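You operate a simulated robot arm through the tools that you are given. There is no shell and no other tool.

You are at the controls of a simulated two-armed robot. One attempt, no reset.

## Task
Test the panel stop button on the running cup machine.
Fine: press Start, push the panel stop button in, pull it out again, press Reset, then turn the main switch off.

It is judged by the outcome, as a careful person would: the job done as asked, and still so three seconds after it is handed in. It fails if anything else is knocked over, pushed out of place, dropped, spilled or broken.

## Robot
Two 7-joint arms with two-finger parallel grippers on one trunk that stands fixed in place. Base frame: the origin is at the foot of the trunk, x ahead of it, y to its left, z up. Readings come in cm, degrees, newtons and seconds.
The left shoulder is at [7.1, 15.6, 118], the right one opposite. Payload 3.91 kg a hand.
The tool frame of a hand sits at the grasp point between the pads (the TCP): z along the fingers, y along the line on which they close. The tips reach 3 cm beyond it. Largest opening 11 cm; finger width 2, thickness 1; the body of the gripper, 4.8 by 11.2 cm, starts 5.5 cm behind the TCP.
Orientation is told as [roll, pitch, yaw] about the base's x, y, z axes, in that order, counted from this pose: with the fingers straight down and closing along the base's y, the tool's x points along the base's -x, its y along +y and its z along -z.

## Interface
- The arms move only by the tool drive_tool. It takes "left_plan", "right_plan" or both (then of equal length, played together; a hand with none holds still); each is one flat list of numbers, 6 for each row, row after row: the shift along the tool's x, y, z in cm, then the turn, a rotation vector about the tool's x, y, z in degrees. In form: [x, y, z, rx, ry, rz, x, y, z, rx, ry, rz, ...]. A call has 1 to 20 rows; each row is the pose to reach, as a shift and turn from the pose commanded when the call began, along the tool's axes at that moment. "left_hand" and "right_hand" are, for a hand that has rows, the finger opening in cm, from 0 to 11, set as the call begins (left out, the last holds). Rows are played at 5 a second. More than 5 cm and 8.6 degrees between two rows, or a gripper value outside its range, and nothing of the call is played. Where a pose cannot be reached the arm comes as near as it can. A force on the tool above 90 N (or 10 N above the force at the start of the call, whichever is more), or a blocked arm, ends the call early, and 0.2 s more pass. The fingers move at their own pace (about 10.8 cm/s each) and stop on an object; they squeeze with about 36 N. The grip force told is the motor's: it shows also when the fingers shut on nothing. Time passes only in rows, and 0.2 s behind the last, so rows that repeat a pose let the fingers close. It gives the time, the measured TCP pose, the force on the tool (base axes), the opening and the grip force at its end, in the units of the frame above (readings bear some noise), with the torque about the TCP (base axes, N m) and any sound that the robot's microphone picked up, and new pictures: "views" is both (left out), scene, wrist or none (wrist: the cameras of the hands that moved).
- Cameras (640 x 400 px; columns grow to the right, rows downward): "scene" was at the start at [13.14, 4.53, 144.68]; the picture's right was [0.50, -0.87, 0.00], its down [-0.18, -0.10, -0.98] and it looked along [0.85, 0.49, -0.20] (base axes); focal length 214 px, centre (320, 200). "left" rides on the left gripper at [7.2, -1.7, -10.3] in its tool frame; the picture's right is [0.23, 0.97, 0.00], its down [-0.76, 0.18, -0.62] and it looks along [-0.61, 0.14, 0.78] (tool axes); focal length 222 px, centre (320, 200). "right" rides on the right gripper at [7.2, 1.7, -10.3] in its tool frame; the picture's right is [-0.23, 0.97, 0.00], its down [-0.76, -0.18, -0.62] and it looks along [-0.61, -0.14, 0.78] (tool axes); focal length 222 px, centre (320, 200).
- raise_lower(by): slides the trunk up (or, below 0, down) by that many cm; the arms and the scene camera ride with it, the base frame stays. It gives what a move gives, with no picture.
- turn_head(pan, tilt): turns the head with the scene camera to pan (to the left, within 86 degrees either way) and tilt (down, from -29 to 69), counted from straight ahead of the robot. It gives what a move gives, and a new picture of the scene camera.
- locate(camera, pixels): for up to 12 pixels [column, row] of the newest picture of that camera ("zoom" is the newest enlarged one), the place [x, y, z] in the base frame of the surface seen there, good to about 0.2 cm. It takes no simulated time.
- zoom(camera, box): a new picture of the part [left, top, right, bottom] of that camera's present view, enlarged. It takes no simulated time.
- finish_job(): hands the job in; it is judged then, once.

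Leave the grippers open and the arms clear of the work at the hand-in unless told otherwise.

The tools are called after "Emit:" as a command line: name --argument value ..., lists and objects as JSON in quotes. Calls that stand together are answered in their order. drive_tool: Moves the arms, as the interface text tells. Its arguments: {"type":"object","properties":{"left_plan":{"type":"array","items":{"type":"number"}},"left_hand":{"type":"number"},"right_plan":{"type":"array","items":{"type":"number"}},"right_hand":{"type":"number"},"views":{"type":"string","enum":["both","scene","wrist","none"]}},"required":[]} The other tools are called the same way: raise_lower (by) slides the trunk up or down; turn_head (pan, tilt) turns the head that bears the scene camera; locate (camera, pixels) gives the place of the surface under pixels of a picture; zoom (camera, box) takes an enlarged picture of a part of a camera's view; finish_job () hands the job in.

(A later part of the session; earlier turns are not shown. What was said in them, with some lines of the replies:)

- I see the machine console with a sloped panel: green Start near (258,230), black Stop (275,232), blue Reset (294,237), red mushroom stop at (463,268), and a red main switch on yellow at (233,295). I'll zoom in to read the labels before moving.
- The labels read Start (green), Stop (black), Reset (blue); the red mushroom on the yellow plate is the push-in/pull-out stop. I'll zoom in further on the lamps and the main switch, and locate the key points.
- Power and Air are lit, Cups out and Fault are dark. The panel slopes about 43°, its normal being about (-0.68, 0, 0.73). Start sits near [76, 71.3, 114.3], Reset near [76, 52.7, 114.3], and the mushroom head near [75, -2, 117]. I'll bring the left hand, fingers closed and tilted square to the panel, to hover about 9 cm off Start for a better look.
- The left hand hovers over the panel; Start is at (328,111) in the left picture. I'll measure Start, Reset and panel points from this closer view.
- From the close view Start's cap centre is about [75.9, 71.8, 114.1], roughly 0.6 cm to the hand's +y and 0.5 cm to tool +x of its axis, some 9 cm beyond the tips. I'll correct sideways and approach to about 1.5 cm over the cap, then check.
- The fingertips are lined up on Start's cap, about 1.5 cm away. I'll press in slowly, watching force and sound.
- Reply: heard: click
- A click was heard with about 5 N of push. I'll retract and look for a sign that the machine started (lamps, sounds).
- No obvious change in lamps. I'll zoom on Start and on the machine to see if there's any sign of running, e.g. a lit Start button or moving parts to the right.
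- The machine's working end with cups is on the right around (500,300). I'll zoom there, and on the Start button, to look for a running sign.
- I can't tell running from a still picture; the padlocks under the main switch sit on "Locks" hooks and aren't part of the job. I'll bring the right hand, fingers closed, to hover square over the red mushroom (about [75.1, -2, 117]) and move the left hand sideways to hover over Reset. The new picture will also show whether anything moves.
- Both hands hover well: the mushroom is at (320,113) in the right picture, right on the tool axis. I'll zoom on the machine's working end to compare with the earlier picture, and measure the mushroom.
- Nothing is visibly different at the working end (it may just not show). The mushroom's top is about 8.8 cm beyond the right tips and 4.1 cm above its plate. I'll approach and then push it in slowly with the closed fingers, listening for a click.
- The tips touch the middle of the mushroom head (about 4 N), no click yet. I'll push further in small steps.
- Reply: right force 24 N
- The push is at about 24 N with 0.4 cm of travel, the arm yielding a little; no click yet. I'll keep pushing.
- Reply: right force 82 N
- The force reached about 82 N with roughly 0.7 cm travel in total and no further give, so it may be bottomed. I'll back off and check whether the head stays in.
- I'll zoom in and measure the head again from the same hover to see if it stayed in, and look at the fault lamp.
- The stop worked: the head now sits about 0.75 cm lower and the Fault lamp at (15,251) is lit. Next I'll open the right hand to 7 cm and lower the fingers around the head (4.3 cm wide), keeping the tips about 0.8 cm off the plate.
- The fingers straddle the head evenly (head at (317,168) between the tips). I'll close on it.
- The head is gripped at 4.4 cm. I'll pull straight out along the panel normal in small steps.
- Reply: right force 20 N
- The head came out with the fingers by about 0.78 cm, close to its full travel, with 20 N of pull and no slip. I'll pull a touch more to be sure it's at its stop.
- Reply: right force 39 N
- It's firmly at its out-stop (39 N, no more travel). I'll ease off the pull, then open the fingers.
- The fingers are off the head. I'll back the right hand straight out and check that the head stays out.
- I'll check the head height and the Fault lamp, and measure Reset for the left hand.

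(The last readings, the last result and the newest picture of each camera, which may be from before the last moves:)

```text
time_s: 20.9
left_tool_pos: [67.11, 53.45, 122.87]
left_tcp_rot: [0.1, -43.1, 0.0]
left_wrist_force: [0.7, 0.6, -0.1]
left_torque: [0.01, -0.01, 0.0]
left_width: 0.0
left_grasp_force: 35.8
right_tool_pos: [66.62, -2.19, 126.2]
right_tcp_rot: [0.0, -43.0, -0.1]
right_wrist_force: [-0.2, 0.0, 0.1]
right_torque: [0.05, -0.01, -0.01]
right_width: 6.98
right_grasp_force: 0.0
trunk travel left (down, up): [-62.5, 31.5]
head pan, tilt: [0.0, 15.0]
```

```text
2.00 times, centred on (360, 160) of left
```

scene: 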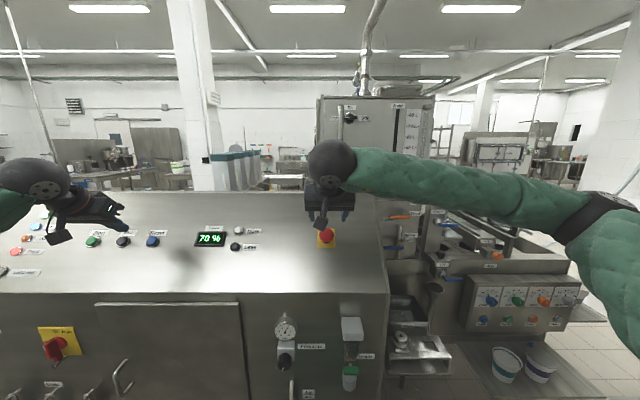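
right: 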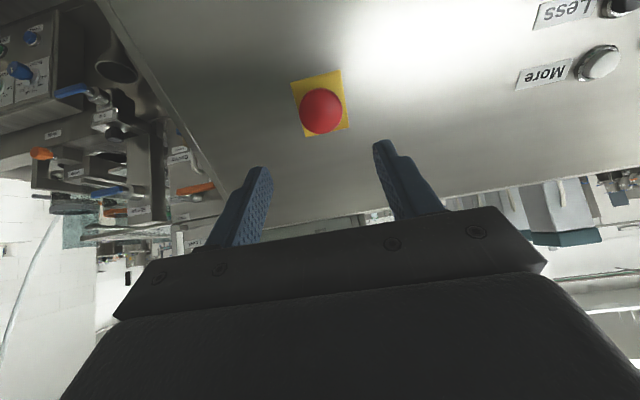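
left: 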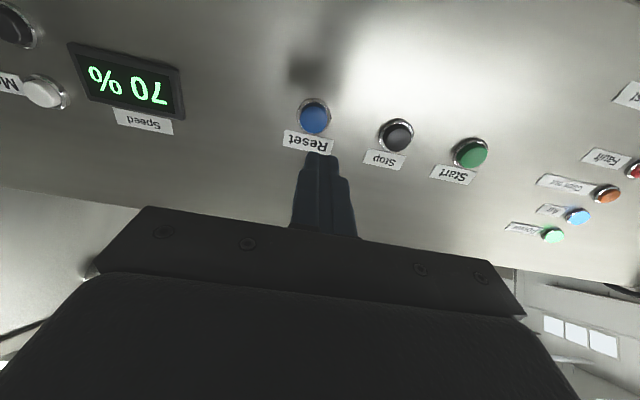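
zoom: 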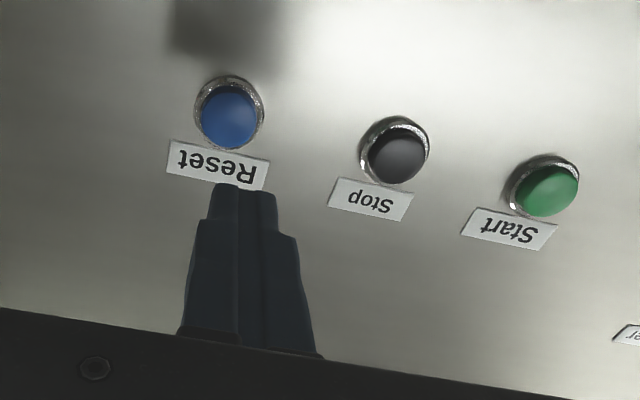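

The head is back out at its original height; the Fault lamp is still lit, awaiting Reset. The Reset cap is at (315,118) in the left view, about 0.3 cm to -y of the hand's axis. I'll shift, approach and press Reset with the same depth as Start.

Emit:
drive_tool --left_plan '[0.1, -0.3, 3, 0, 0, 0, 0.1, -0.3, 6, 0, 0, 0, 0.1, -0.3, 8.5, 0, 0, 0, 0.1, -0.3, 9.2, 0, 0, 0, 0.1, -0.3, 9.6, 0, 0, 0, 0.1, -0.3, 9.9, 0, 0, 0, 0.1, -0.3, 10.1, 0, 0, 0]' --views "both"

```text
time_s: 22.6
left_tool_pos: [73.64, 53.36, 115.55]
left_tcp_rot: [0.1, -43.1, 0.0]
left_wrist_force: [-1.1, 1.5, 8.3]
left_torque: [0.03, -0.09, 0.05]
left_width: 0.0
left_grasp_force: 35.5
right_tool_pos: [66.58, -2.16, 126.24]
right_tcp_rot: [0.0, -43.1, -0.1]
right_wrist_force: [0.1, 0.6, -0.7]
right_torque: [-0.02, -0.03, -0.01]
right_width: 6.97
right_grasp_force: 0.1
trunk travel left (down, up): [-62.5, 31.5]
head pan, tilt: [0.0, 15.0]
heard: click
```

scene: 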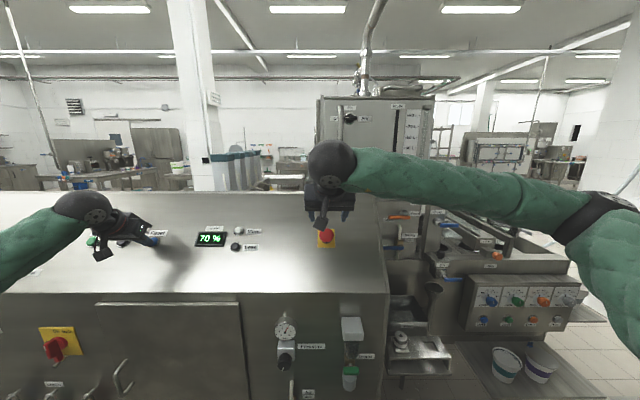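
left: 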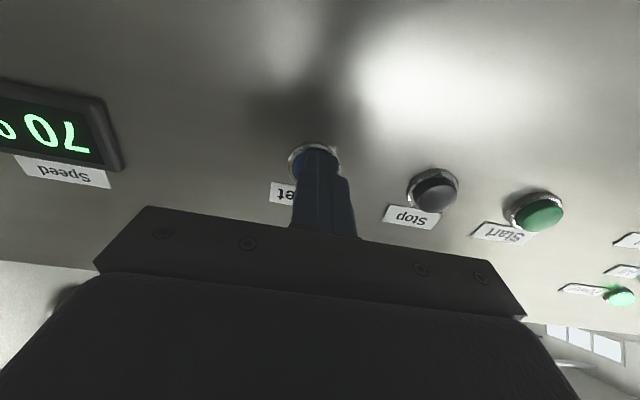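

Reset clicked. I'll retract the left hand straight out and look at the Fault lamp.

Emit:
drive_tool --left_plan '[0, 0, -2, 0, 0, 0, 0, 0, -5, 0, 0, 0, 0, 0, -8, 0, 0, 0, 0, 0, -12, 0, 0, 0, 0, 0, -15, 0, 0, 0, 0, 0, -15, 0, 0, 0]' --views "both"

Emit:
zoom --camera "left" --box '[300, 60, 620, 260]'

Emit:
zoom --camera "scene" --box '[0, 200, 180, 312]'

```text
time_s: 23.9
left_tool_pos: [63.34, 53.34, 126.17]
left_tcp_rot: [0.1, -43.0, 0.0]
left_wrist_force: [0.8, -0.7, -0.6]
left_torque: [0.02, 0.03, -0.02]
left_width: 0.01
left_grasp_force: 35.4
right_tool_pos: [66.64, -2.13, 126.02]
right_tcp_rot: [0.0, -42.9, 0.0]
right_wrist_force: [0.3, 1.2, -0.2]
right_torque: [0.0, -0.02, 0.01]
right_width: 6.99
right_grasp_force: 0.1
trunk travel left (down, up): [-62.5, 31.5]
head pan, tilt: [0.0, 15.0]
```

scene: 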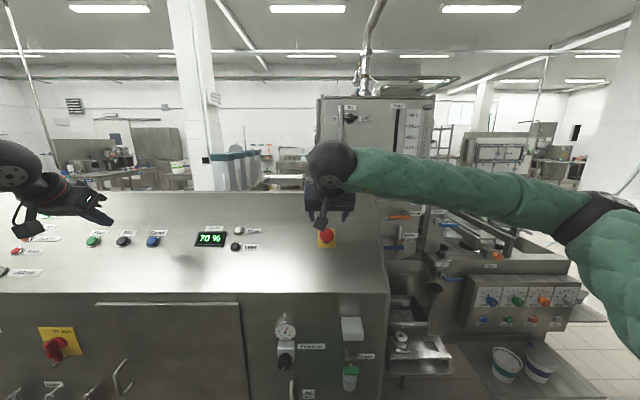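
left: 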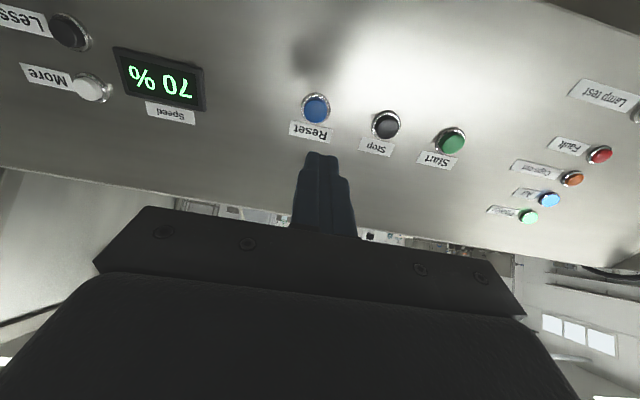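

```text
2.00 times, centred on (460, 160) of left
```

zoom: 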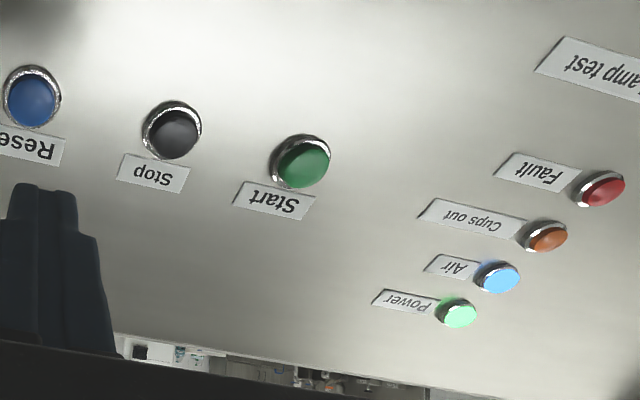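

```text
3.56 times, centred on (90, 256) of scene
```

zoom: 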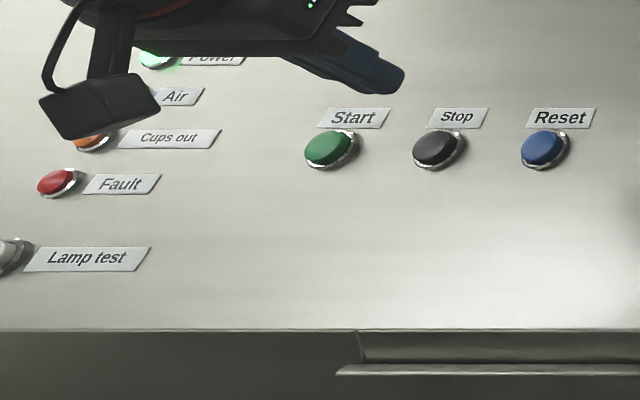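

The Fault lamp is out, so Reset took. Next the main switch: I'll turn the head toward it for a close look.

Emit:
turn_head --pan 48 --tilt 32

```text
time_s: 25.1
left_tool_pos: [63.22, 53.16, 126.3]
left_tcp_rot: [0.0, -43.1, 0.0]
left_wrist_force: [0.3, 0.3, 0.0]
left_torque: [0.0, 0.02, 0.01]
left_width: 0.02
left_grasp_force: 35.8
right_tool_pos: [66.61, -1.98, 126.17]
right_tcp_rot: [0.1, -43.0, -0.1]
right_wrist_force: [0.4, 0.2, 0.8]
right_torque: [-0.02, 0.0, -0.02]
right_width: 6.99
right_grasp_force: 0.0
trunk travel left (down, up): [-62.5, 31.5]
head pan, tilt: [48.0, 32.0]
```

scene: 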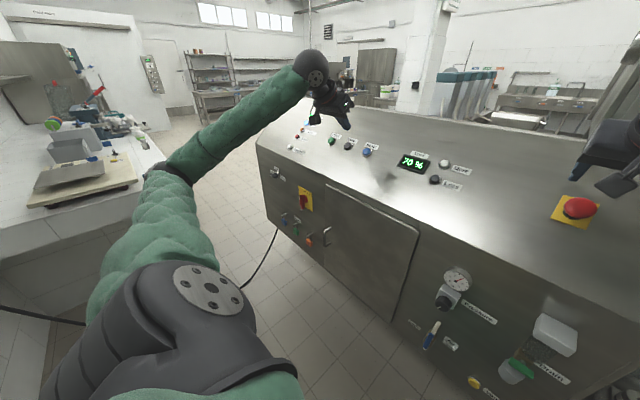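

Emit:
zoom --camera "scene" --box '[260, 160, 340, 260]'

Emit:
locate --camera "scene" --pixels '[[300, 188], [312, 193], [313, 213], [301, 208], [303, 200], [308, 190], [285, 217], [297, 224], [310, 240], [275, 172], [330, 180], [290, 240]]'

```text
4.00 times, centred on (300, 210) of scene
```

zoom: 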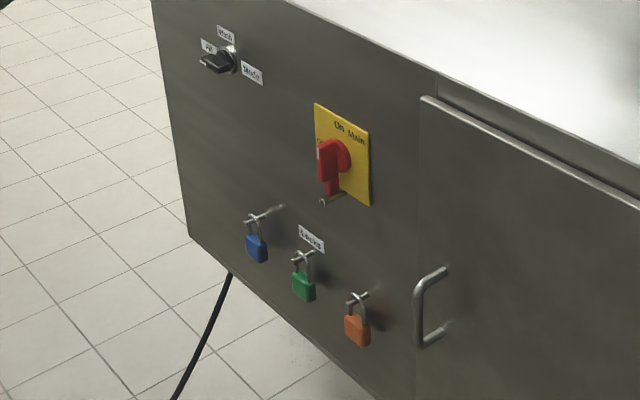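

```text
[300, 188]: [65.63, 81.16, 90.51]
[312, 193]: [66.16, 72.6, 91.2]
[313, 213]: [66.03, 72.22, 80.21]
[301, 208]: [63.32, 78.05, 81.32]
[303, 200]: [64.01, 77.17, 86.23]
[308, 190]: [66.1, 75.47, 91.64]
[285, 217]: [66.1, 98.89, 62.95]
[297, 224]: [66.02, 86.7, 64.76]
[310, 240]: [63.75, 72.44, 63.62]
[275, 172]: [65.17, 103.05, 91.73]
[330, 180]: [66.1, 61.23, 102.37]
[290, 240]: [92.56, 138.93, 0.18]
```

The main switch plate spans about y 72–82, z 80–92 on the front face (x≈66); the handle stands out to x≈63.3. There's a table on the left; I'll measure it and the left elbow before swinging the arm down.

Emit:
locate --camera "scene" --pixels '[[165, 160], [140, 195], [100, 222], [40, 262], [130, 180], [60, 190], [155, 178], [180, 165], [135, 240], [235, 290], [20, 300], [75, 255]]'

Emit:
zoom --camera "scene" --box '[0, 40, 320, 240]'

```text
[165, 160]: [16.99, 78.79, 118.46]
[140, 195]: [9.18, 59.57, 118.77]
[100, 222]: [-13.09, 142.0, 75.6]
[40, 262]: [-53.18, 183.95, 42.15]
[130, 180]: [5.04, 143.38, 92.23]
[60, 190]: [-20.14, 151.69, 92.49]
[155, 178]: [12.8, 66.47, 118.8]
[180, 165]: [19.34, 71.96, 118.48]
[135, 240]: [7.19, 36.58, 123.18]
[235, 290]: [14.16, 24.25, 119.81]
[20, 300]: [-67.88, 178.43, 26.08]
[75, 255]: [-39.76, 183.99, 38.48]
```

```text
2.00 times, centred on (160, 140) of scene
```

zoom: 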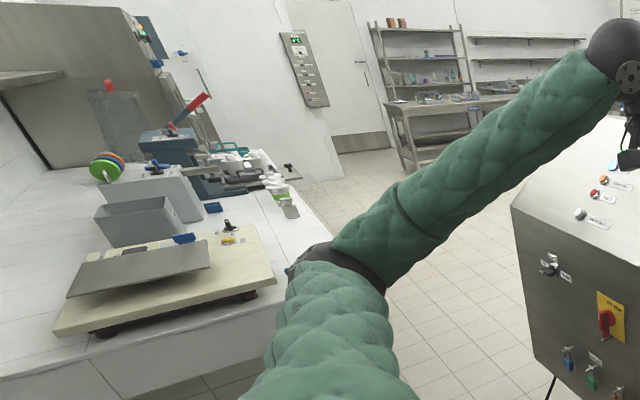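

The table is far away (y>140), so the left arm has room. I'll swing the left hand back from the panel, down and forward-facing, to a viewing spot at about [46, 77, 88] in front of the main switch, fingers opened to 5 cm.

Emit:
drive_tool --left_plan '[3.22, 1.98, 1.35, 0, -3.92, 0, 6.43, 3.95, 2.7, 0, -7.83, 0, 9.65, 5.93, 4.05, 0, -11.75, 0, 12.87, 7.9, 5.4, 0, -15.67, 0, 16.08, 9.88, 6.75, 0, -19.58, 0, 19.3, 11.85, 8.1, 0, -23.5, 0, 22.52, 13.83, 9.45, 0, -27.42, 0, 25.73, 15.8, 10.8, 0, -31.33, 0, 28.95, 17.78, 12.15, 0, -35.25, 0, 32.17, 19.75, 13.5, 0, -39.17, 0, 35.38, 21.73, 14.85, 0, -43.08, 0, 38.6, 23.7, 16.2, 0, -47, 0, 38.6, 23.7, 16.2, 0, -47, 0]' --left_hand 5 --views "both"

```text
time_s: 27.9
left_tool_pos: [46.18, 77.25, 88.25]
left_tcp_rot: [161.2, -89.9, -161.2]
left_wrist_force: [-0.6, 0.5, 0.6]
left_torque: [-0.03, -0.03, 0.03]
left_width: 5.01
left_grasp_force: 0.1
right_tool_pos: [66.59, -2.1, 126.28]
right_tcp_rot: [0.0, -42.9, 0.0]
right_wrist_force: [-0.1, -0.6, 0.6]
right_torque: [0.01, 0.03, 0.01]
right_width: 7.0
right_grasp_force: 0.0
trunk travel left (down, up): [-62.5, 31.5]
head pan, tilt: [48.0, 32.0]
```

scene: 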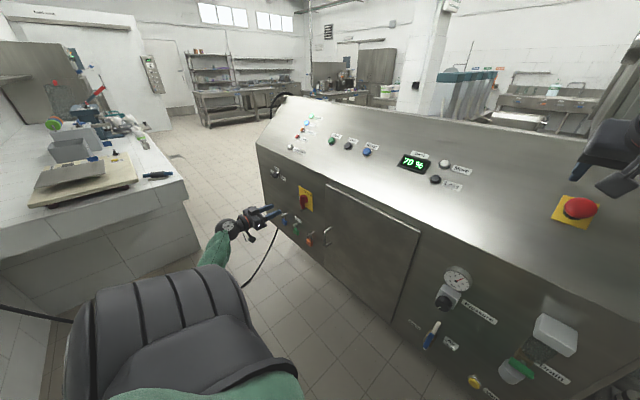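
left: 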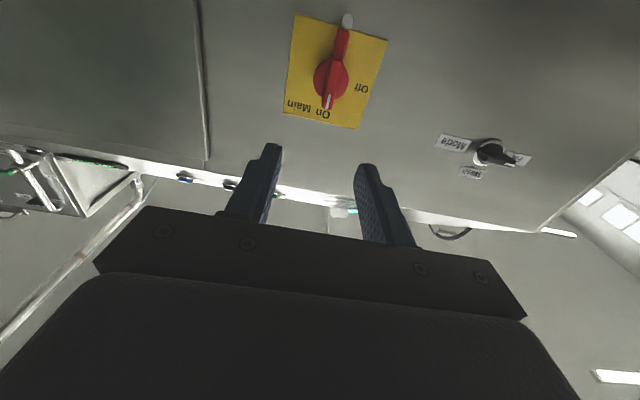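

Reach is fine (hand at [46.2, 77.3, 88.3], facing +x). In the left picture (upside down) the handle at (330,78) points to "On", with "Off" at its side (360,89). I'll zoom in and measure the handle.

Emit:
zoom --camera "left" --box '[280, 5, 400, 140]'

Emit:
locate --camera "left" --pixels '[[295, 14], [387, 39], [358, 128], [284, 113], [327, 102], [328, 97], [333, 75], [340, 45], [346, 20], [318, 78], [345, 80], [330, 85]]'

```text
2.96 times, centred on (340, 72) of left
```

zoom: 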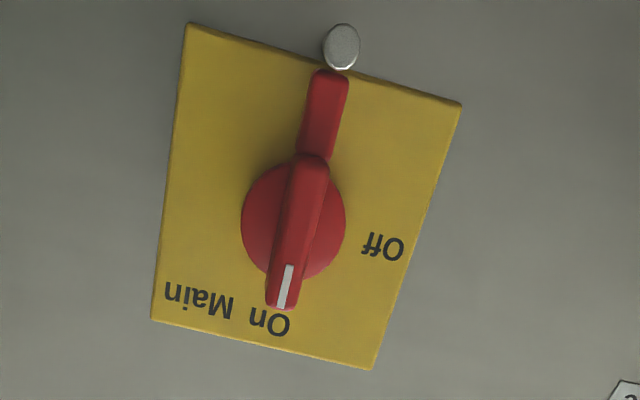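

```text
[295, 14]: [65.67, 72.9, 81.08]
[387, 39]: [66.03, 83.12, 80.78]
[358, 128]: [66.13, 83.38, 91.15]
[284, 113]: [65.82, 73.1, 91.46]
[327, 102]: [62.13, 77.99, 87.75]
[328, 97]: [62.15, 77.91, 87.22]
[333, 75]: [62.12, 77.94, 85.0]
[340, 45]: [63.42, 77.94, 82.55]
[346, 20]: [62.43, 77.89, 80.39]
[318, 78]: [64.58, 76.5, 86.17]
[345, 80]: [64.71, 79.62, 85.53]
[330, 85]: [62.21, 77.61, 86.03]
```

The handle bar stands vertical (y≈78.0, z 84–88.3, front at x≈62.1), its pivot about [64.6, 78.05, 86.0]; Off is a quarter turn toward +y, i.e. -90° about the tool axis. Before gripping I'll test in free space that the wrist can turn -90°.

Emit:
drive_tool --left_plan '[0, 0, 0, 0, 0, -8.2, 0, 0, 0, 0, 0, -16.4, 0, 0, 0, 0, 0, -24.6, 0, 0, 0, 0, 0, -32.8, 0, 0, 0, 0, 0, -41, 0, 0, 0, 0, 0, -49.2, 0, 0, 0, 0, 0, -57.4, 0, 0, 0, 0, 0, -65.6, 0, 0, 0, 0, 0, -73.8, 0, 0, 0, 0, 0, -82, 0, 0, 0, 0, 0, -90, 0, 0, 0, 0, 0, -95, 0, 0, 0, 0, 0, -95]' --views "both"

```text
time_s: 30.7
left_tool_pos: [46.4, 77.04, 88.26]
left_tcp_rot: [-90.0, 5.0, 90.0]
left_wrist_force: [0.4, 0.3, -0.7]
left_torque: [0.02, 0.02, -0.01]
left_width: 5.0
left_grasp_force: 0.0
right_tool_pos: [66.58, -2.16, 126.17]
right_tcp_rot: [0.0, -43.0, -0.1]
right_wrist_force: [0.4, 0.4, 0.4]
right_torque: [0.01, -0.01, 0.01]
right_width: 6.98
right_grasp_force: 0.0
trunk travel left (down, up): [-62.5, 31.5]
head pan, tilt: [48.0, 32.0]
```

scene: 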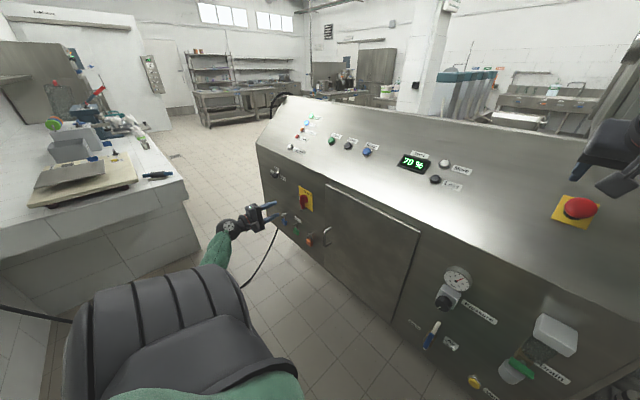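
left: 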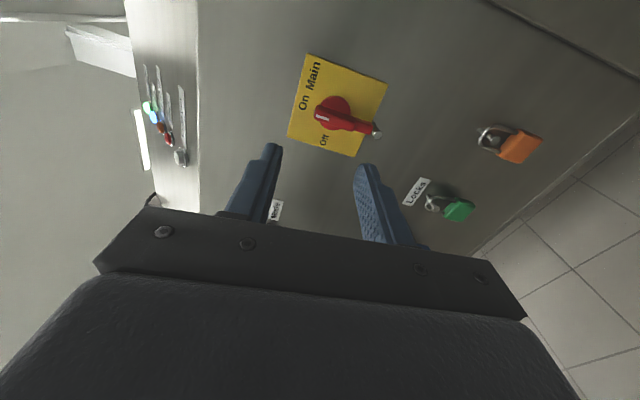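

The wrist turns -95° without trouble. I'll use this second viewpoint to cross-check the pivot location, then turn back.

Emit:
locate --camera "left" --pixels '[[308, 54], [387, 82], [354, 157], [289, 136], [334, 113], [326, 118], [345, 122], [320, 116], [365, 126]]'

Emit:
zoom --camera "left" --box '[280, 40, 400, 170]'

```text
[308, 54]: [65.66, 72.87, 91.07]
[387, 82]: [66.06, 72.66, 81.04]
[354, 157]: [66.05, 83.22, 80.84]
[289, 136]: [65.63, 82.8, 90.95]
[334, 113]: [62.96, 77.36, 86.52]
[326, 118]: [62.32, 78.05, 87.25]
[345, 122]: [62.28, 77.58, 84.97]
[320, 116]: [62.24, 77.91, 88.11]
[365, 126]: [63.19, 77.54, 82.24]
```

```text
3.08 times, centred on (340, 105) of left
```

zoom: 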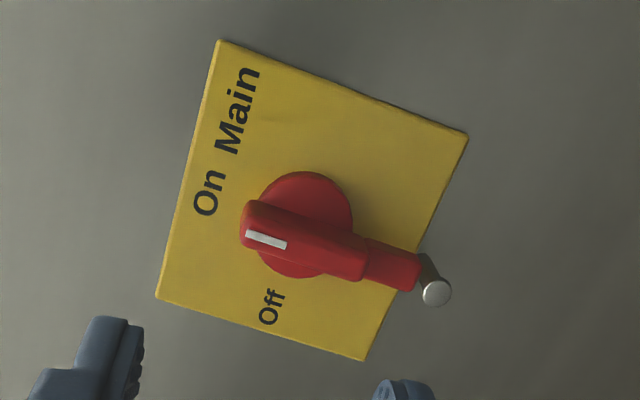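

Both views agree: pivot at y≈78.0, z≈86.0. I'll turn the wrist back to upright and move forward 7 cm (tips then at x≈56.5, still 5.6 cm short of the handle).

Emit:
drive_tool --left_plan '[0, 0, 0.6, 0, 0, 7.92, 0, 0, 1.2, 0, 0, 15.83, 0, 0, 1.8, 0, 0, 23.75, 0, 0, 2.4, 0, 0, 31.67, 0, 0, 3.0, 0, 0, 39.58, 0, 0, 3.6, 0, 0, 47.5, 0, 0, 4.2, 0, 0, 55.42, 0, 0, 4.8, 0, 0, 63.33, 0, 0, 5.4, 0, 0, 71.25, 0, 0, 6.0, 0, 0, 79.17, 0, 0, 6.6, 0, 0, 87.08, 0, 0, 7.0, 0, 0, 95, 0, 0, 7.0, 0, 0, 95]' --views "wrist"

```text
time_s: 33.5
left_tool_pos: [53.34, 76.88, 88.17]
left_tcp_rot: [106.7, -89.9, -106.6]
left_wrist_force: [0.0, 0.0, -0.8]
left_torque: [0.02, -0.03, -0.05]
left_width: 4.99
left_grasp_force: 0.1
right_tool_pos: [66.64, -2.21, 126.3]
right_tcp_rot: [0.0, -43.0, 0.0]
right_wrist_force: [0.0, 1.2, -1.0]
right_torque: [0.0, 0.0, 0.01]
right_width: 7.01
right_grasp_force: 0.0
trunk travel left (down, up): [-62.5, 31.5]
head pan, tilt: [48.0, 32.0]
```

left: 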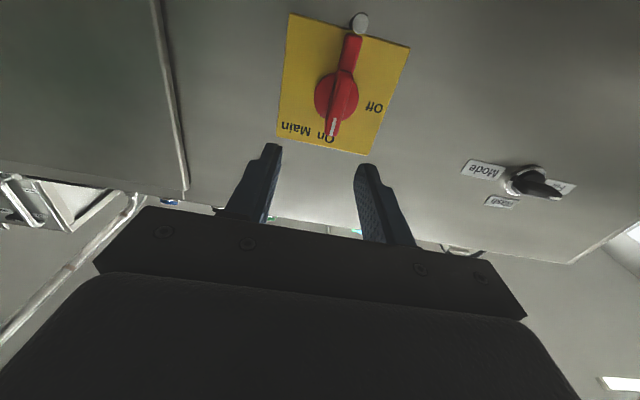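

The hand is upright again at [53.3, 76.9, 88.2]. I'll shift 1.1 cm to +y and 2.15 cm down so the tool axis meets the pivot, then check alignment.

Emit:
drive_tool --left_plan '[1.0, 0.5, 0, 0, 0, 0, 2.15, 1.1, 1, 0, 0, 0, 2.15, 1.1, 2, 0, 0, 0, 2.15, 1.1, 2, 0, 0, 0]' --views "wrist"

Emit:
zoom --camera "left" --box '[220, 20, 440, 220]'

```text
time_s: 34.5
left_tool_pos: [55.57, 78.1, 86.19]
left_tcp_rot: [148.0, -90.0, -147.8]
left_wrist_force: [-0.6, 0.4, 0.2]
left_torque: [-0.01, 0.02, 0.0]
left_width: 5.01
left_grasp_force: 0.0
right_tool_pos: [66.57, -2.05, 126.26]
right_tcp_rot: [0.0, -42.9, -0.1]
right_wrist_force: [-0.1, 0.2, -0.6]
right_torque: [0.02, -0.01, 0.01]
right_width: 6.99
right_grasp_force: 0.1
trunk travel left (down, up): [-62.5, 31.5]
head pan, tilt: [48.0, 32.0]
```

left: 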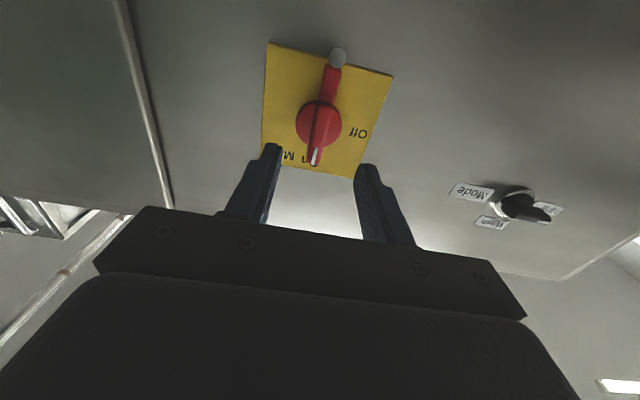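

```text
2.00 times, centred on (330, 120) of left
```

zoom: 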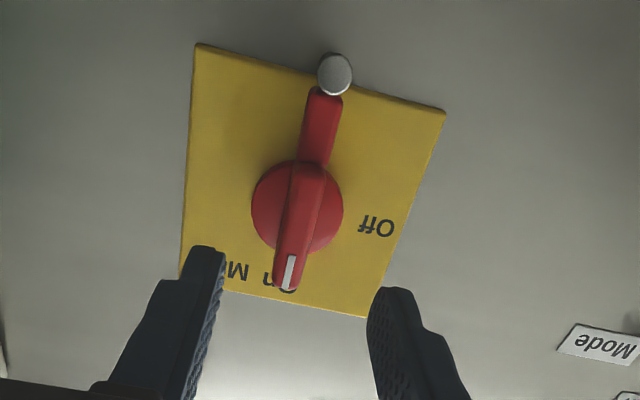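

The handle is between the fingers. I'll re-measure the plate and disc from here, plus finger tips, to confirm the axis height.

Emit:
locate --camera "left" --pixels '[[268, 43], [391, 75], [354, 176], [303, 115], [335, 127], [315, 158], [318, 140], [321, 105], [271, 148], [368, 170], [276, 146], [330, 70]]'

Emit:
turn_head --pan 55 --tilt 38

Emit:
zoom --camera "scene" --box '[280, 140, 400, 240]'

```text
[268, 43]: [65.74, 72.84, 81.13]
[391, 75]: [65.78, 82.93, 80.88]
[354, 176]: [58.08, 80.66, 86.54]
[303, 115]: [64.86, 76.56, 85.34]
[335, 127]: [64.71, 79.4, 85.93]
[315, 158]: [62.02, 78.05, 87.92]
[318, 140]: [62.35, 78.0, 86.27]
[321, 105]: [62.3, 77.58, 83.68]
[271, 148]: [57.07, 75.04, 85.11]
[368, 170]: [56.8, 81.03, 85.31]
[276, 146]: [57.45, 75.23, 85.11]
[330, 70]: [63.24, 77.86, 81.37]
```

```text
time_s: 35.2
left_tool_pos: [55.41, 78.15, 86.2]
left_tcp_rot: [133.2, -90.0, -133.3]
left_wrist_force: [0.2, -0.8, 0.0]
left_torque: [-0.01, 0.01, -0.02]
left_width: 5.01
left_grasp_force: 0.1
right_tool_pos: [66.61, -2.16, 126.19]
right_tcp_rot: [0.0, -43.1, 0.0]
right_wrist_force: [-0.5, 0.1, -0.2]
right_torque: [-0.02, -0.02, 0.0]
right_width: 6.99
right_grasp_force: 0.0
trunk travel left (down, up): [-62.5, 31.5]
head pan, tilt: [55.0, 38.0]
```

scene: 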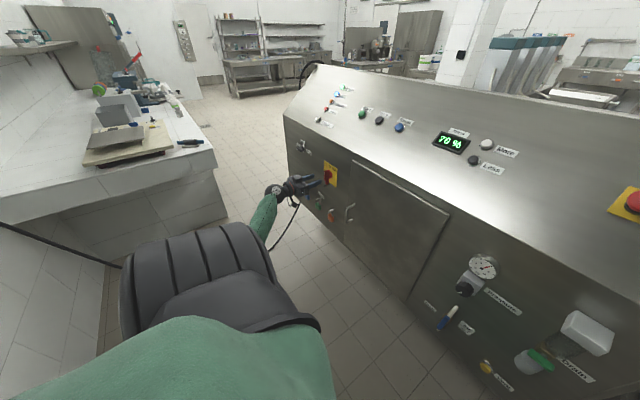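

```text
4.00 times, centred on (340, 190) of scene
```

zoom: 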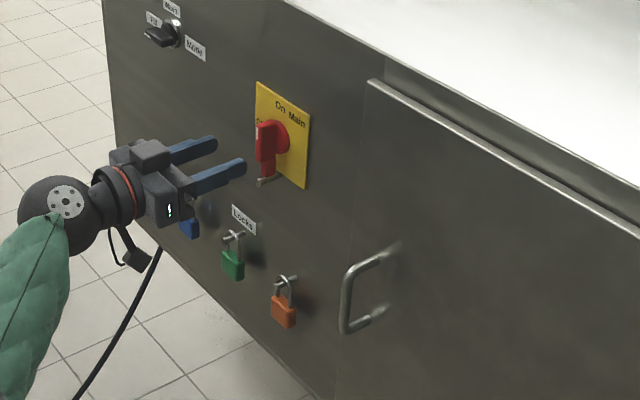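

The disc centre comes out around z≈85.9, so I'll lower 0.3 cm while moving forward 5.5 cm, leaving the tips about 0.6 cm short of the disc around the handle bar.

Emit:
drive_tool --left_plan '[0.3, -0.05, 1.5, 0, 0, 0, 0.3, -0.05, 3, 0, 0, 0, 0.3, -0.05, 4.3, 0, 0, 0, 0.3, -0.05, 5.5, 0, 0, 0, 0.3, -0.05, 5.5, 0, 0, 0]' --views "both"

Emit:
zoom --camera "left" --box '[220, 60, 440, 240]'

Emit:
zoom --camera "scene" --box '[290, 140, 370, 220]'

```text
time_s: 36.4
left_tool_pos: [60.75, 78.03, 85.82]
left_tcp_rot: [107.6, -89.9, -107.7]
left_wrist_force: [-0.5, 0.7, -0.2]
left_torque: [0.02, 0.03, 0.01]
left_width: 4.98
left_grasp_force: 0.1
right_tool_pos: [66.51, -2.2, 126.28]
right_tcp_rot: [-0.1, -43.0, 0.0]
right_wrist_force: [-0.9, -0.2, -0.3]
right_torque: [-0.01, -0.02, -0.02]
right_width: 6.99
right_grasp_force: 0.1
trunk travel left (down, up): [-62.5, 31.5]
head pan, tilt: [55.0, 38.0]
```

scene: 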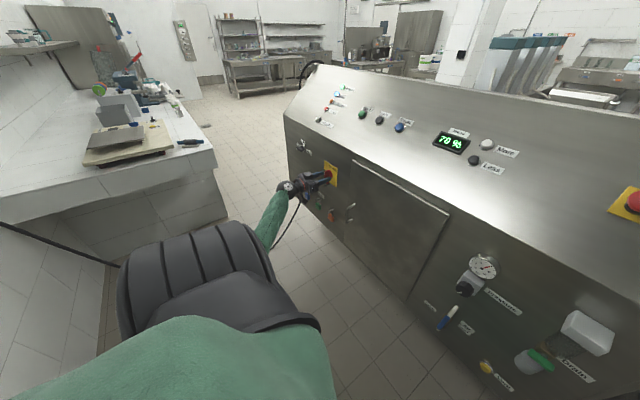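
left: 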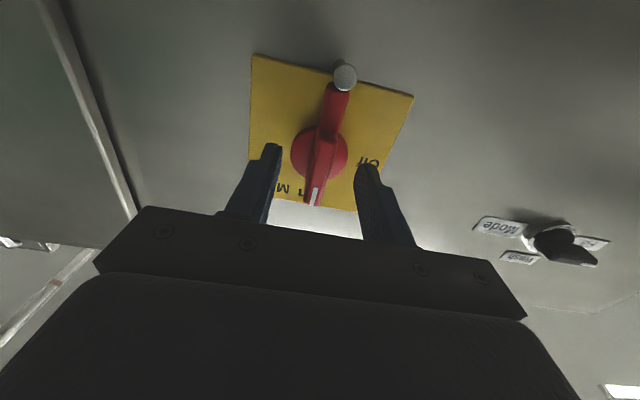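

```text
2.22 times, centred on (330, 150) of left
```

zoom: 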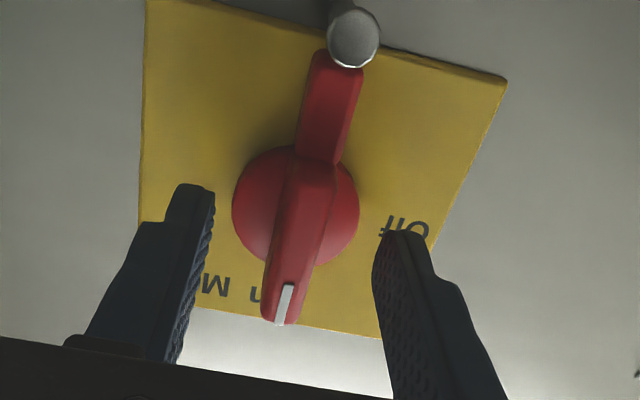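

```text
5.00 times, centred on (330, 180) of scene
```

zoom: 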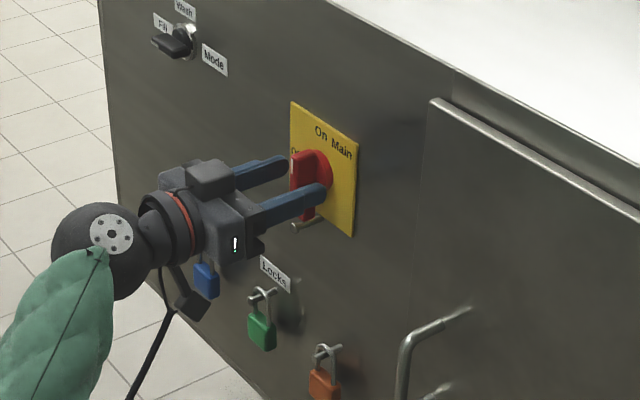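

Fingers straddle the bar cleanly with the disc centre at (319,153), near the tool axis. I'll go 0.4 cm deeper and 0.2 cm lower, then close on the bar.

Emit:
drive_tool --left_plan '[0.2, 0, 0.4, 0, 0, 0, 0.2, 0, 0.4, 0, 0, 0]' --views "none"

Emit:
drive_tool --left_plan '[0, 0, 0, 0, 0, 0, 0, 0, 0, 0, 0, 0, 0, 0, 0, 0, 0, 0, 0, 0, 0, 0, 0, 0]' --left_hand 0 --views "wrist"

```text
time_s: 37.0
left_tool_pos: [61.23, 77.96, 85.6]
left_tcp_rot: [141.2, -90.1, -141.1]
left_wrist_force: [-0.2, -0.8, -0.4]
left_torque: [0.0, 0.03, 0.01]
left_width: 4.99
left_grasp_force: 0.1
right_tool_pos: [66.53, -2.06, 126.07]
right_tcp_rot: [-0.1, -42.9, 0.0]
right_wrist_force: [0.4, 0.6, -0.7]
right_torque: [0.03, -0.02, 0.0]
right_width: 7.02
right_grasp_force: 0.0
trunk travel left (down, up): [-62.5, 31.5]
head pan, tilt: [55.0, 38.0]
```

```text
time_s: 38.0
left_tool_pos: [61.25, 77.96, 85.56]
left_tcp_rot: [121.4, -90.0, -121.4]
left_wrist_force: [0.7, -1.3, -0.4]
left_torque: [-0.04, -0.07, -0.06]
left_width: 1.28
left_grasp_force: 44.6
right_tool_pos: [66.56, -2.25, 126.26]
right_tcp_rot: [-0.1, -43.0, -0.1]
right_wrist_force: [-0.5, -0.5, -0.9]
right_torque: [0.01, -0.01, 0.01]
right_width: 6.99
right_grasp_force: 0.0
trunk travel left (down, up): [-62.5, 31.5]
head pan, tilt: [55.0, 38.0]
```

left: 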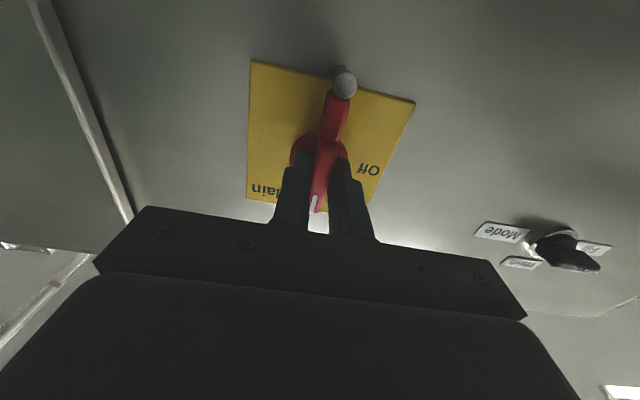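

The bar is gripped at 1.28 cm. I'll turn -33° first and read forces.

Emit:
drive_tool --left_plan '[0, 0, 0, 0, 0, -8.2, 0, 0, 0, 0, 0, -16.4, 0, 0, 0, 0, 0, -24.6, 0, 0, 0, 0, 0, -32.8]' --views "wrist"

```text
time_s: 39.0
left_tool_pos: [61.28, 77.69, 85.67]
left_tcp_rot: [-90.1, -57.2, 90.0]
left_wrist_force: [-3.3, -16.3, 0.8]
left_torque: [0.06, -0.72, 0.21]
left_width: 1.26
left_grasp_force: 45.5
right_tool_pos: [66.59, -2.29, 126.12]
right_tcp_rot: [0.1, -43.0, -0.1]
right_wrist_force: [0.1, 0.1, -0.2]
right_torque: [-0.02, -0.02, 0.01]
right_width: 6.98
right_grasp_force: 0.1
trunk travel left (down, up): [-62.5, 31.5]
head pan, tilt: [55.0, 38.0]
```

left: 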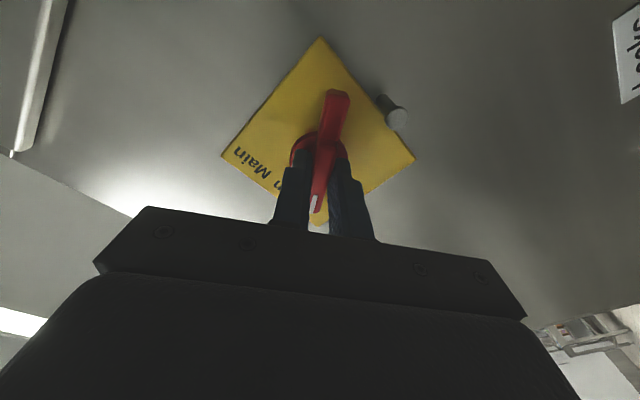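

The handle is turning with the hand (33° done). A 16 N side force shows the true pivot is about 0.5 cm above my axis, so I'll carry on to -90° along an arc centred on the true pivot.

Emit:
drive_tool --left_plan '[0.075, -0.34, 0, 0, 0, -8.2, 0.06, -0.41, 0, 0, 0, -16.4, 0.03, -0.48, 0, 0, 0, -24.6, 0, -0.54, 0, 0, 0, -32.8, -0.04, -0.6, 0, 0, 0, -41, -0.09, -0.65, 0, 0, 0, -49.2, -0.15, -0.69, 0, 0, 0, -57.2, -0.15, -0.69, 0, 0, 0, -57.2]' --views "both"

Emit:
zoom --camera "left" --box '[220, 40, 440, 240]'

Emit:
zoom --camera "scene" --box '[290, 80, 390, 220]'

```text
time_s: 40.8
left_tool_pos: [61.33, 77.68, 86.01]
left_tcp_rot: [-89.9, 0.1, 90.2]
left_wrist_force: [-0.2, 13.1, -1.8]
left_torque: [0.1, 0.04, 1.59]
left_width: 1.3
left_grasp_force: 44.8
right_tool_pos: [66.51, -2.06, 126.23]
right_tcp_rot: [-0.1, -43.0, 0.0]
right_wrist_force: [-0.4, -0.7, 0.1]
right_torque: [-0.03, 0.01, -0.05]
right_width: 6.99
right_grasp_force: 0.0
trunk travel left (down, up): [-62.5, 31.5]
head pan, tilt: [55.0, 38.0]
```

scene: 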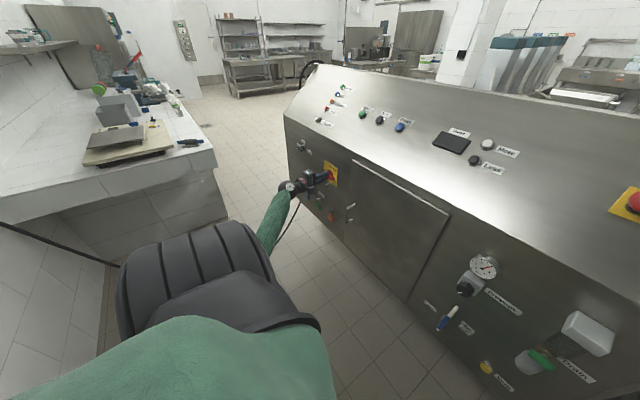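
left: 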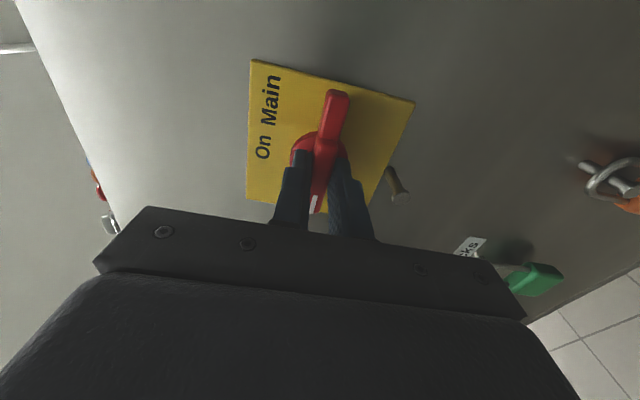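

```text
2.00 times, centred on (330, 140) of left
```

zoom: 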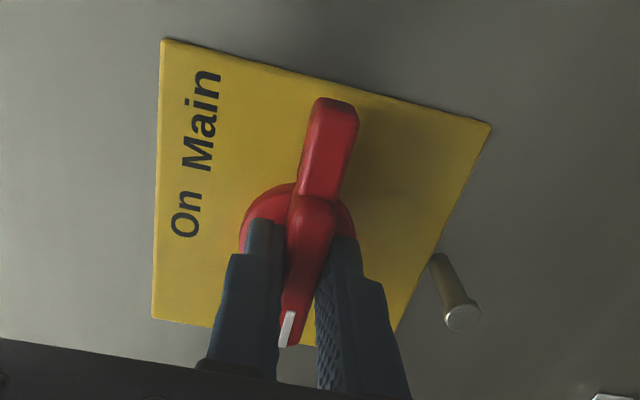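

```text
2.86 times, centred on (340, 150) of scene
```

zoom: 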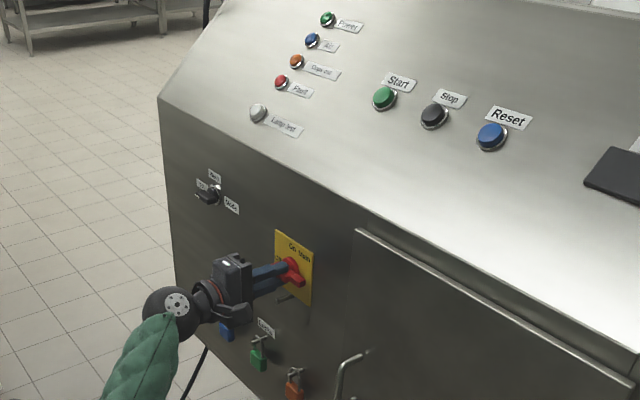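

The display and all lamps are dark and the handle points to Off: power is off. I'll open the fingers and then retract straight back.

Emit:
drive_tool --left_plan '[0, 0, 0, 0, 0, 0, 0, 0, 0, 0, 0, 0, 0, 0, 0, 0, 0, 0]' --left_hand 5 --views "none"

Emit:
drive_tool --left_plan '[0, 0, -2, 0, 0, 0, 0, 0, -4, 0, 0, 0, 0, 0, -7, 0, 0, 0, 0, 0, -11, 0, 0, 0, 0, 0, -15, 0, 0, 0, 0, 0, -15, 0, 0, 0]' --views "both"

Emit:
zoom --camera "left" --box '[260, 30, 420, 180]'

```text
time_s: 41.6
left_tool_pos: [61.28, 77.42, 86.08]
left_tcp_rot: [-90.1, 0.0, 90.0]
left_wrist_force: [-0.8, -0.3, -0.8]
left_torque: [0.01, 0.0, 0.01]
left_width: 5.02
left_grasp_force: 0.0
right_tool_pos: [66.64, -2.19, 126.26]
right_tcp_rot: [0.0, -43.0, -0.2]
right_wrist_force: [-0.6, 1.0, -0.5]
right_torque: [0.0, 0.01, -0.01]
right_width: 7.0
right_grasp_force: 0.1
trunk travel left (down, up): [-62.5, 31.5]
head pan, tilt: [55.0, 38.0]
```

```text
time_s: 43.0
left_tool_pos: [46.52, 77.28, 85.84]
left_tcp_rot: [-90.0, 0.0, 90.0]
left_wrist_force: [0.0, -0.3, 0.1]
left_torque: [-0.01, 0.0, -0.06]
left_width: 5.06
left_grasp_force: 0.0
right_tool_pos: [66.67, -2.06, 126.2]
right_tcp_rot: [0.1, -43.0, 0.0]
right_wrist_force: [-0.7, 0.0, 0.0]
right_torque: [-0.03, -0.02, -0.01]
right_width: 7.0
right_grasp_force: 0.1
trunk travel left (down, up): [-62.5, 31.5]
head pan, tilt: [55.0, 38.0]
```

scene: 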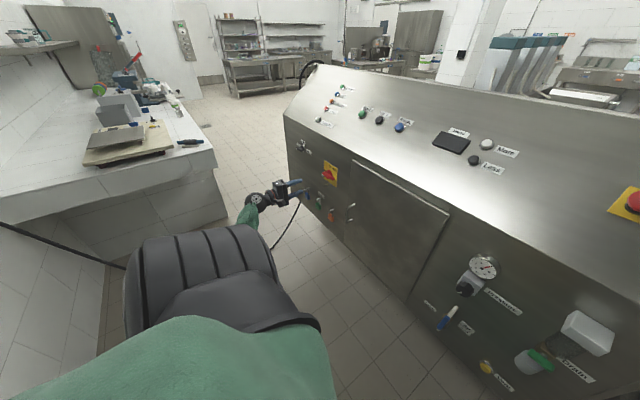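
left: 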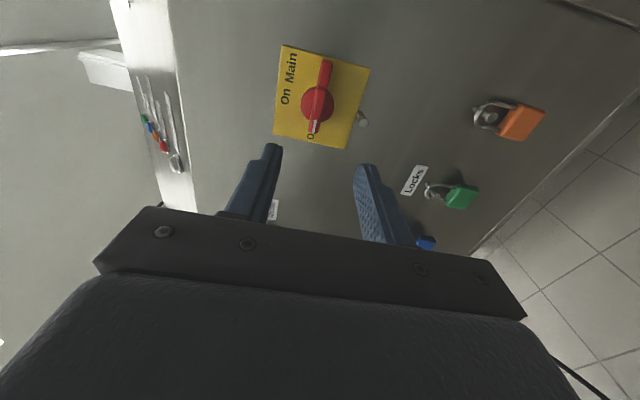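

```text
2.67 times, centred on (340, 105) of left
```

zoom: 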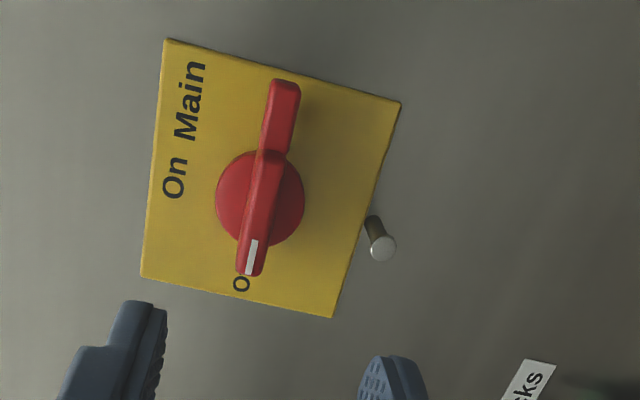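

The handle's white mark points at Off and it stays there. Now I'll draw the right hand back and up from the panel, and ease the left a little further back, both open.

Emit:
drive_tool --right_plan '[-0.3, 0.3, -3.8, 0, 3, 0, -1.0, 0.6, -8, 0, 9, 0, -2.0, 1.0, -12, 0, 16, 0, -3.2, 1.4, -16, 0, 24, 0, -4.4, 1.8, -19.5, 0, 31, 0, -5.5, 2.1, -22.5, 0, 37.5, 0, -6.35, 2.4, -25, 0, 43, 0, -6.35, 2.4, -25, 0, 43, 0]' --left_plan '[0, 0, -0.5, 0, 0, 0, 0, 0, -1, 0, 0, 0, 0, 0, -1.5, 0, 0, 0, 0, 0, -2, 0, 0, 0, 0, 0, -2.5, 0, 0, 0, 0, 0, -3, 0, 0, 0, 0, 0, -3.5, 0, 0, 0, 0, 0, -3.5, 0, 0, 0]' --right_hand 11 --left_hand 9 --views "both"

Emit:
turn_head --pan 28 --tilt 22

Emit:
zoom --camera "scene" --box '[160, 140, 480, 340]'

```text
time_s: 44.8
left_tool_pos: [42.95, 77.33, 85.96]
left_tcp_rot: [-90.0, 0.0, 90.0]
left_wrist_force: [-0.1, 0.6, -1.0]
left_torque: [-0.03, 0.03, 0.01]
left_width: 9.02
left_grasp_force: 0.1
right_tool_pos: [54.36, 0.24, 148.53]
right_tcp_rot: [0.0, -0.1, -0.1]
right_wrist_force: [0.5, -0.1, -0.2]
right_torque: [0.0, 0.04, 0.02]
right_width: 10.99
right_grasp_force: 0.0
trunk travel left (down, up): [-62.5, 31.5]
head pan, tilt: [55.0, 38.0]
```

scene: 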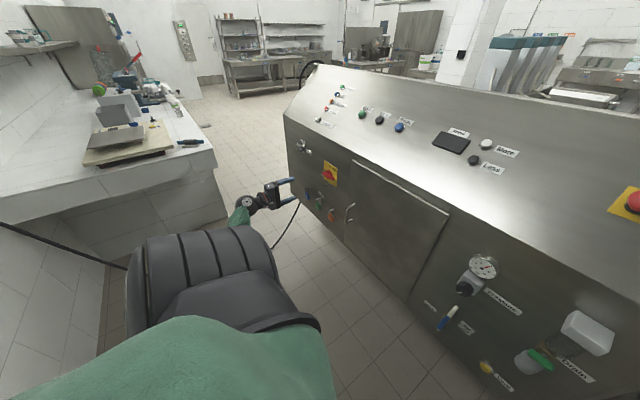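
right: 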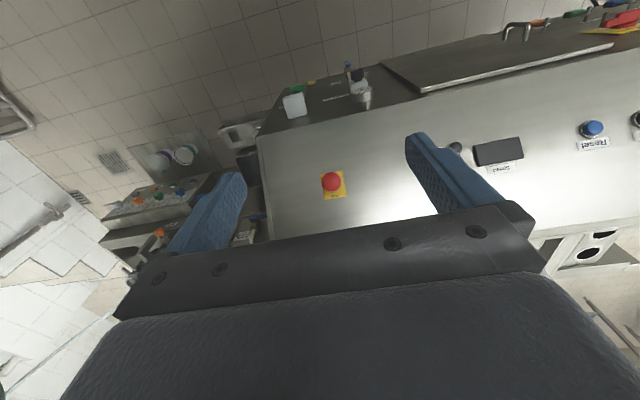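
left: 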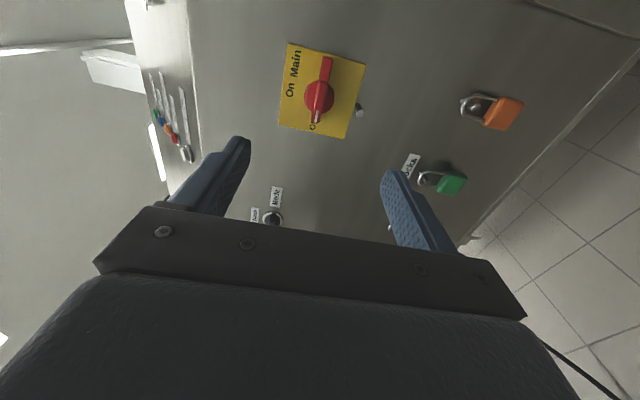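

```text
time_s: 45.7
left_tool_pos: [42.96, 77.4, 86.09]
left_tcp_rot: [-90.0, 0.0, 90.1]
left_wrist_force: [0.0, 0.7, -0.9]
left_torque: [0.01, 0.0, -0.01]
left_width: 8.99
left_grasp_force: 0.1
right_tool_pos: [54.46, 0.26, 148.57]
right_tcp_rot: [0.1, 0.0, -0.1]
right_wrist_force: [-0.6, 0.1, 0.0]
right_torque: [0.01, 0.01, 0.0]
right_width: 11.02
right_grasp_force: 0.1
trunk travel left (down, up): [-62.5, 31.5]
head pan, tilt: [28.0, 22.0]
```

scene: 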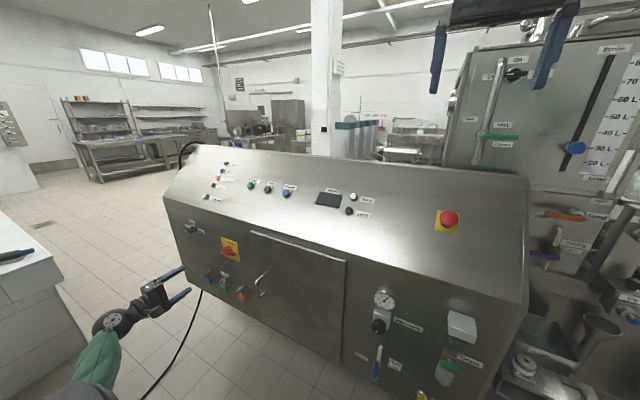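

```text
2.00 times, centred on (320, 240) of scene
```

zoom: 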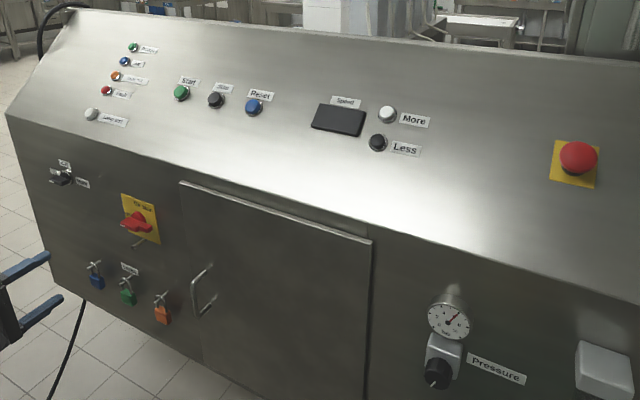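

Everything reads as it should. The main switch is at Off with display and lamps dark, the mushroom is out, and Fault was cleared by Reset. Padlocks and the other controls are undisturbed, and both hands are open and clear. I'll hand the job in.

Emit:
finish_job

```text
The job is handed in.
```

I tested the panel stop button in the order you gave, and it worked. The machine is now switched off at the main switch.

1. **Start:** I pressed it and heard a click. No lamp changed, and nothing visible confirmed the machine was running.
2. **Stop button in:** it went in about 0.75 cm and stayed there, and the Fault lamp lit.
3. **Stop button out:** it came back to its original height and held. The Fault lamp stayed lit, waiting for Reset.
4. **Reset:** I pressed it and heard a click, and the Fault lamp went out.
5. **Main switch:** I turned it a quarter turn to Off, and the display and all lamps went dark.

Nothing else looks disturbed in the last pictures. Both grippers are open and the arms are clear of the machine.
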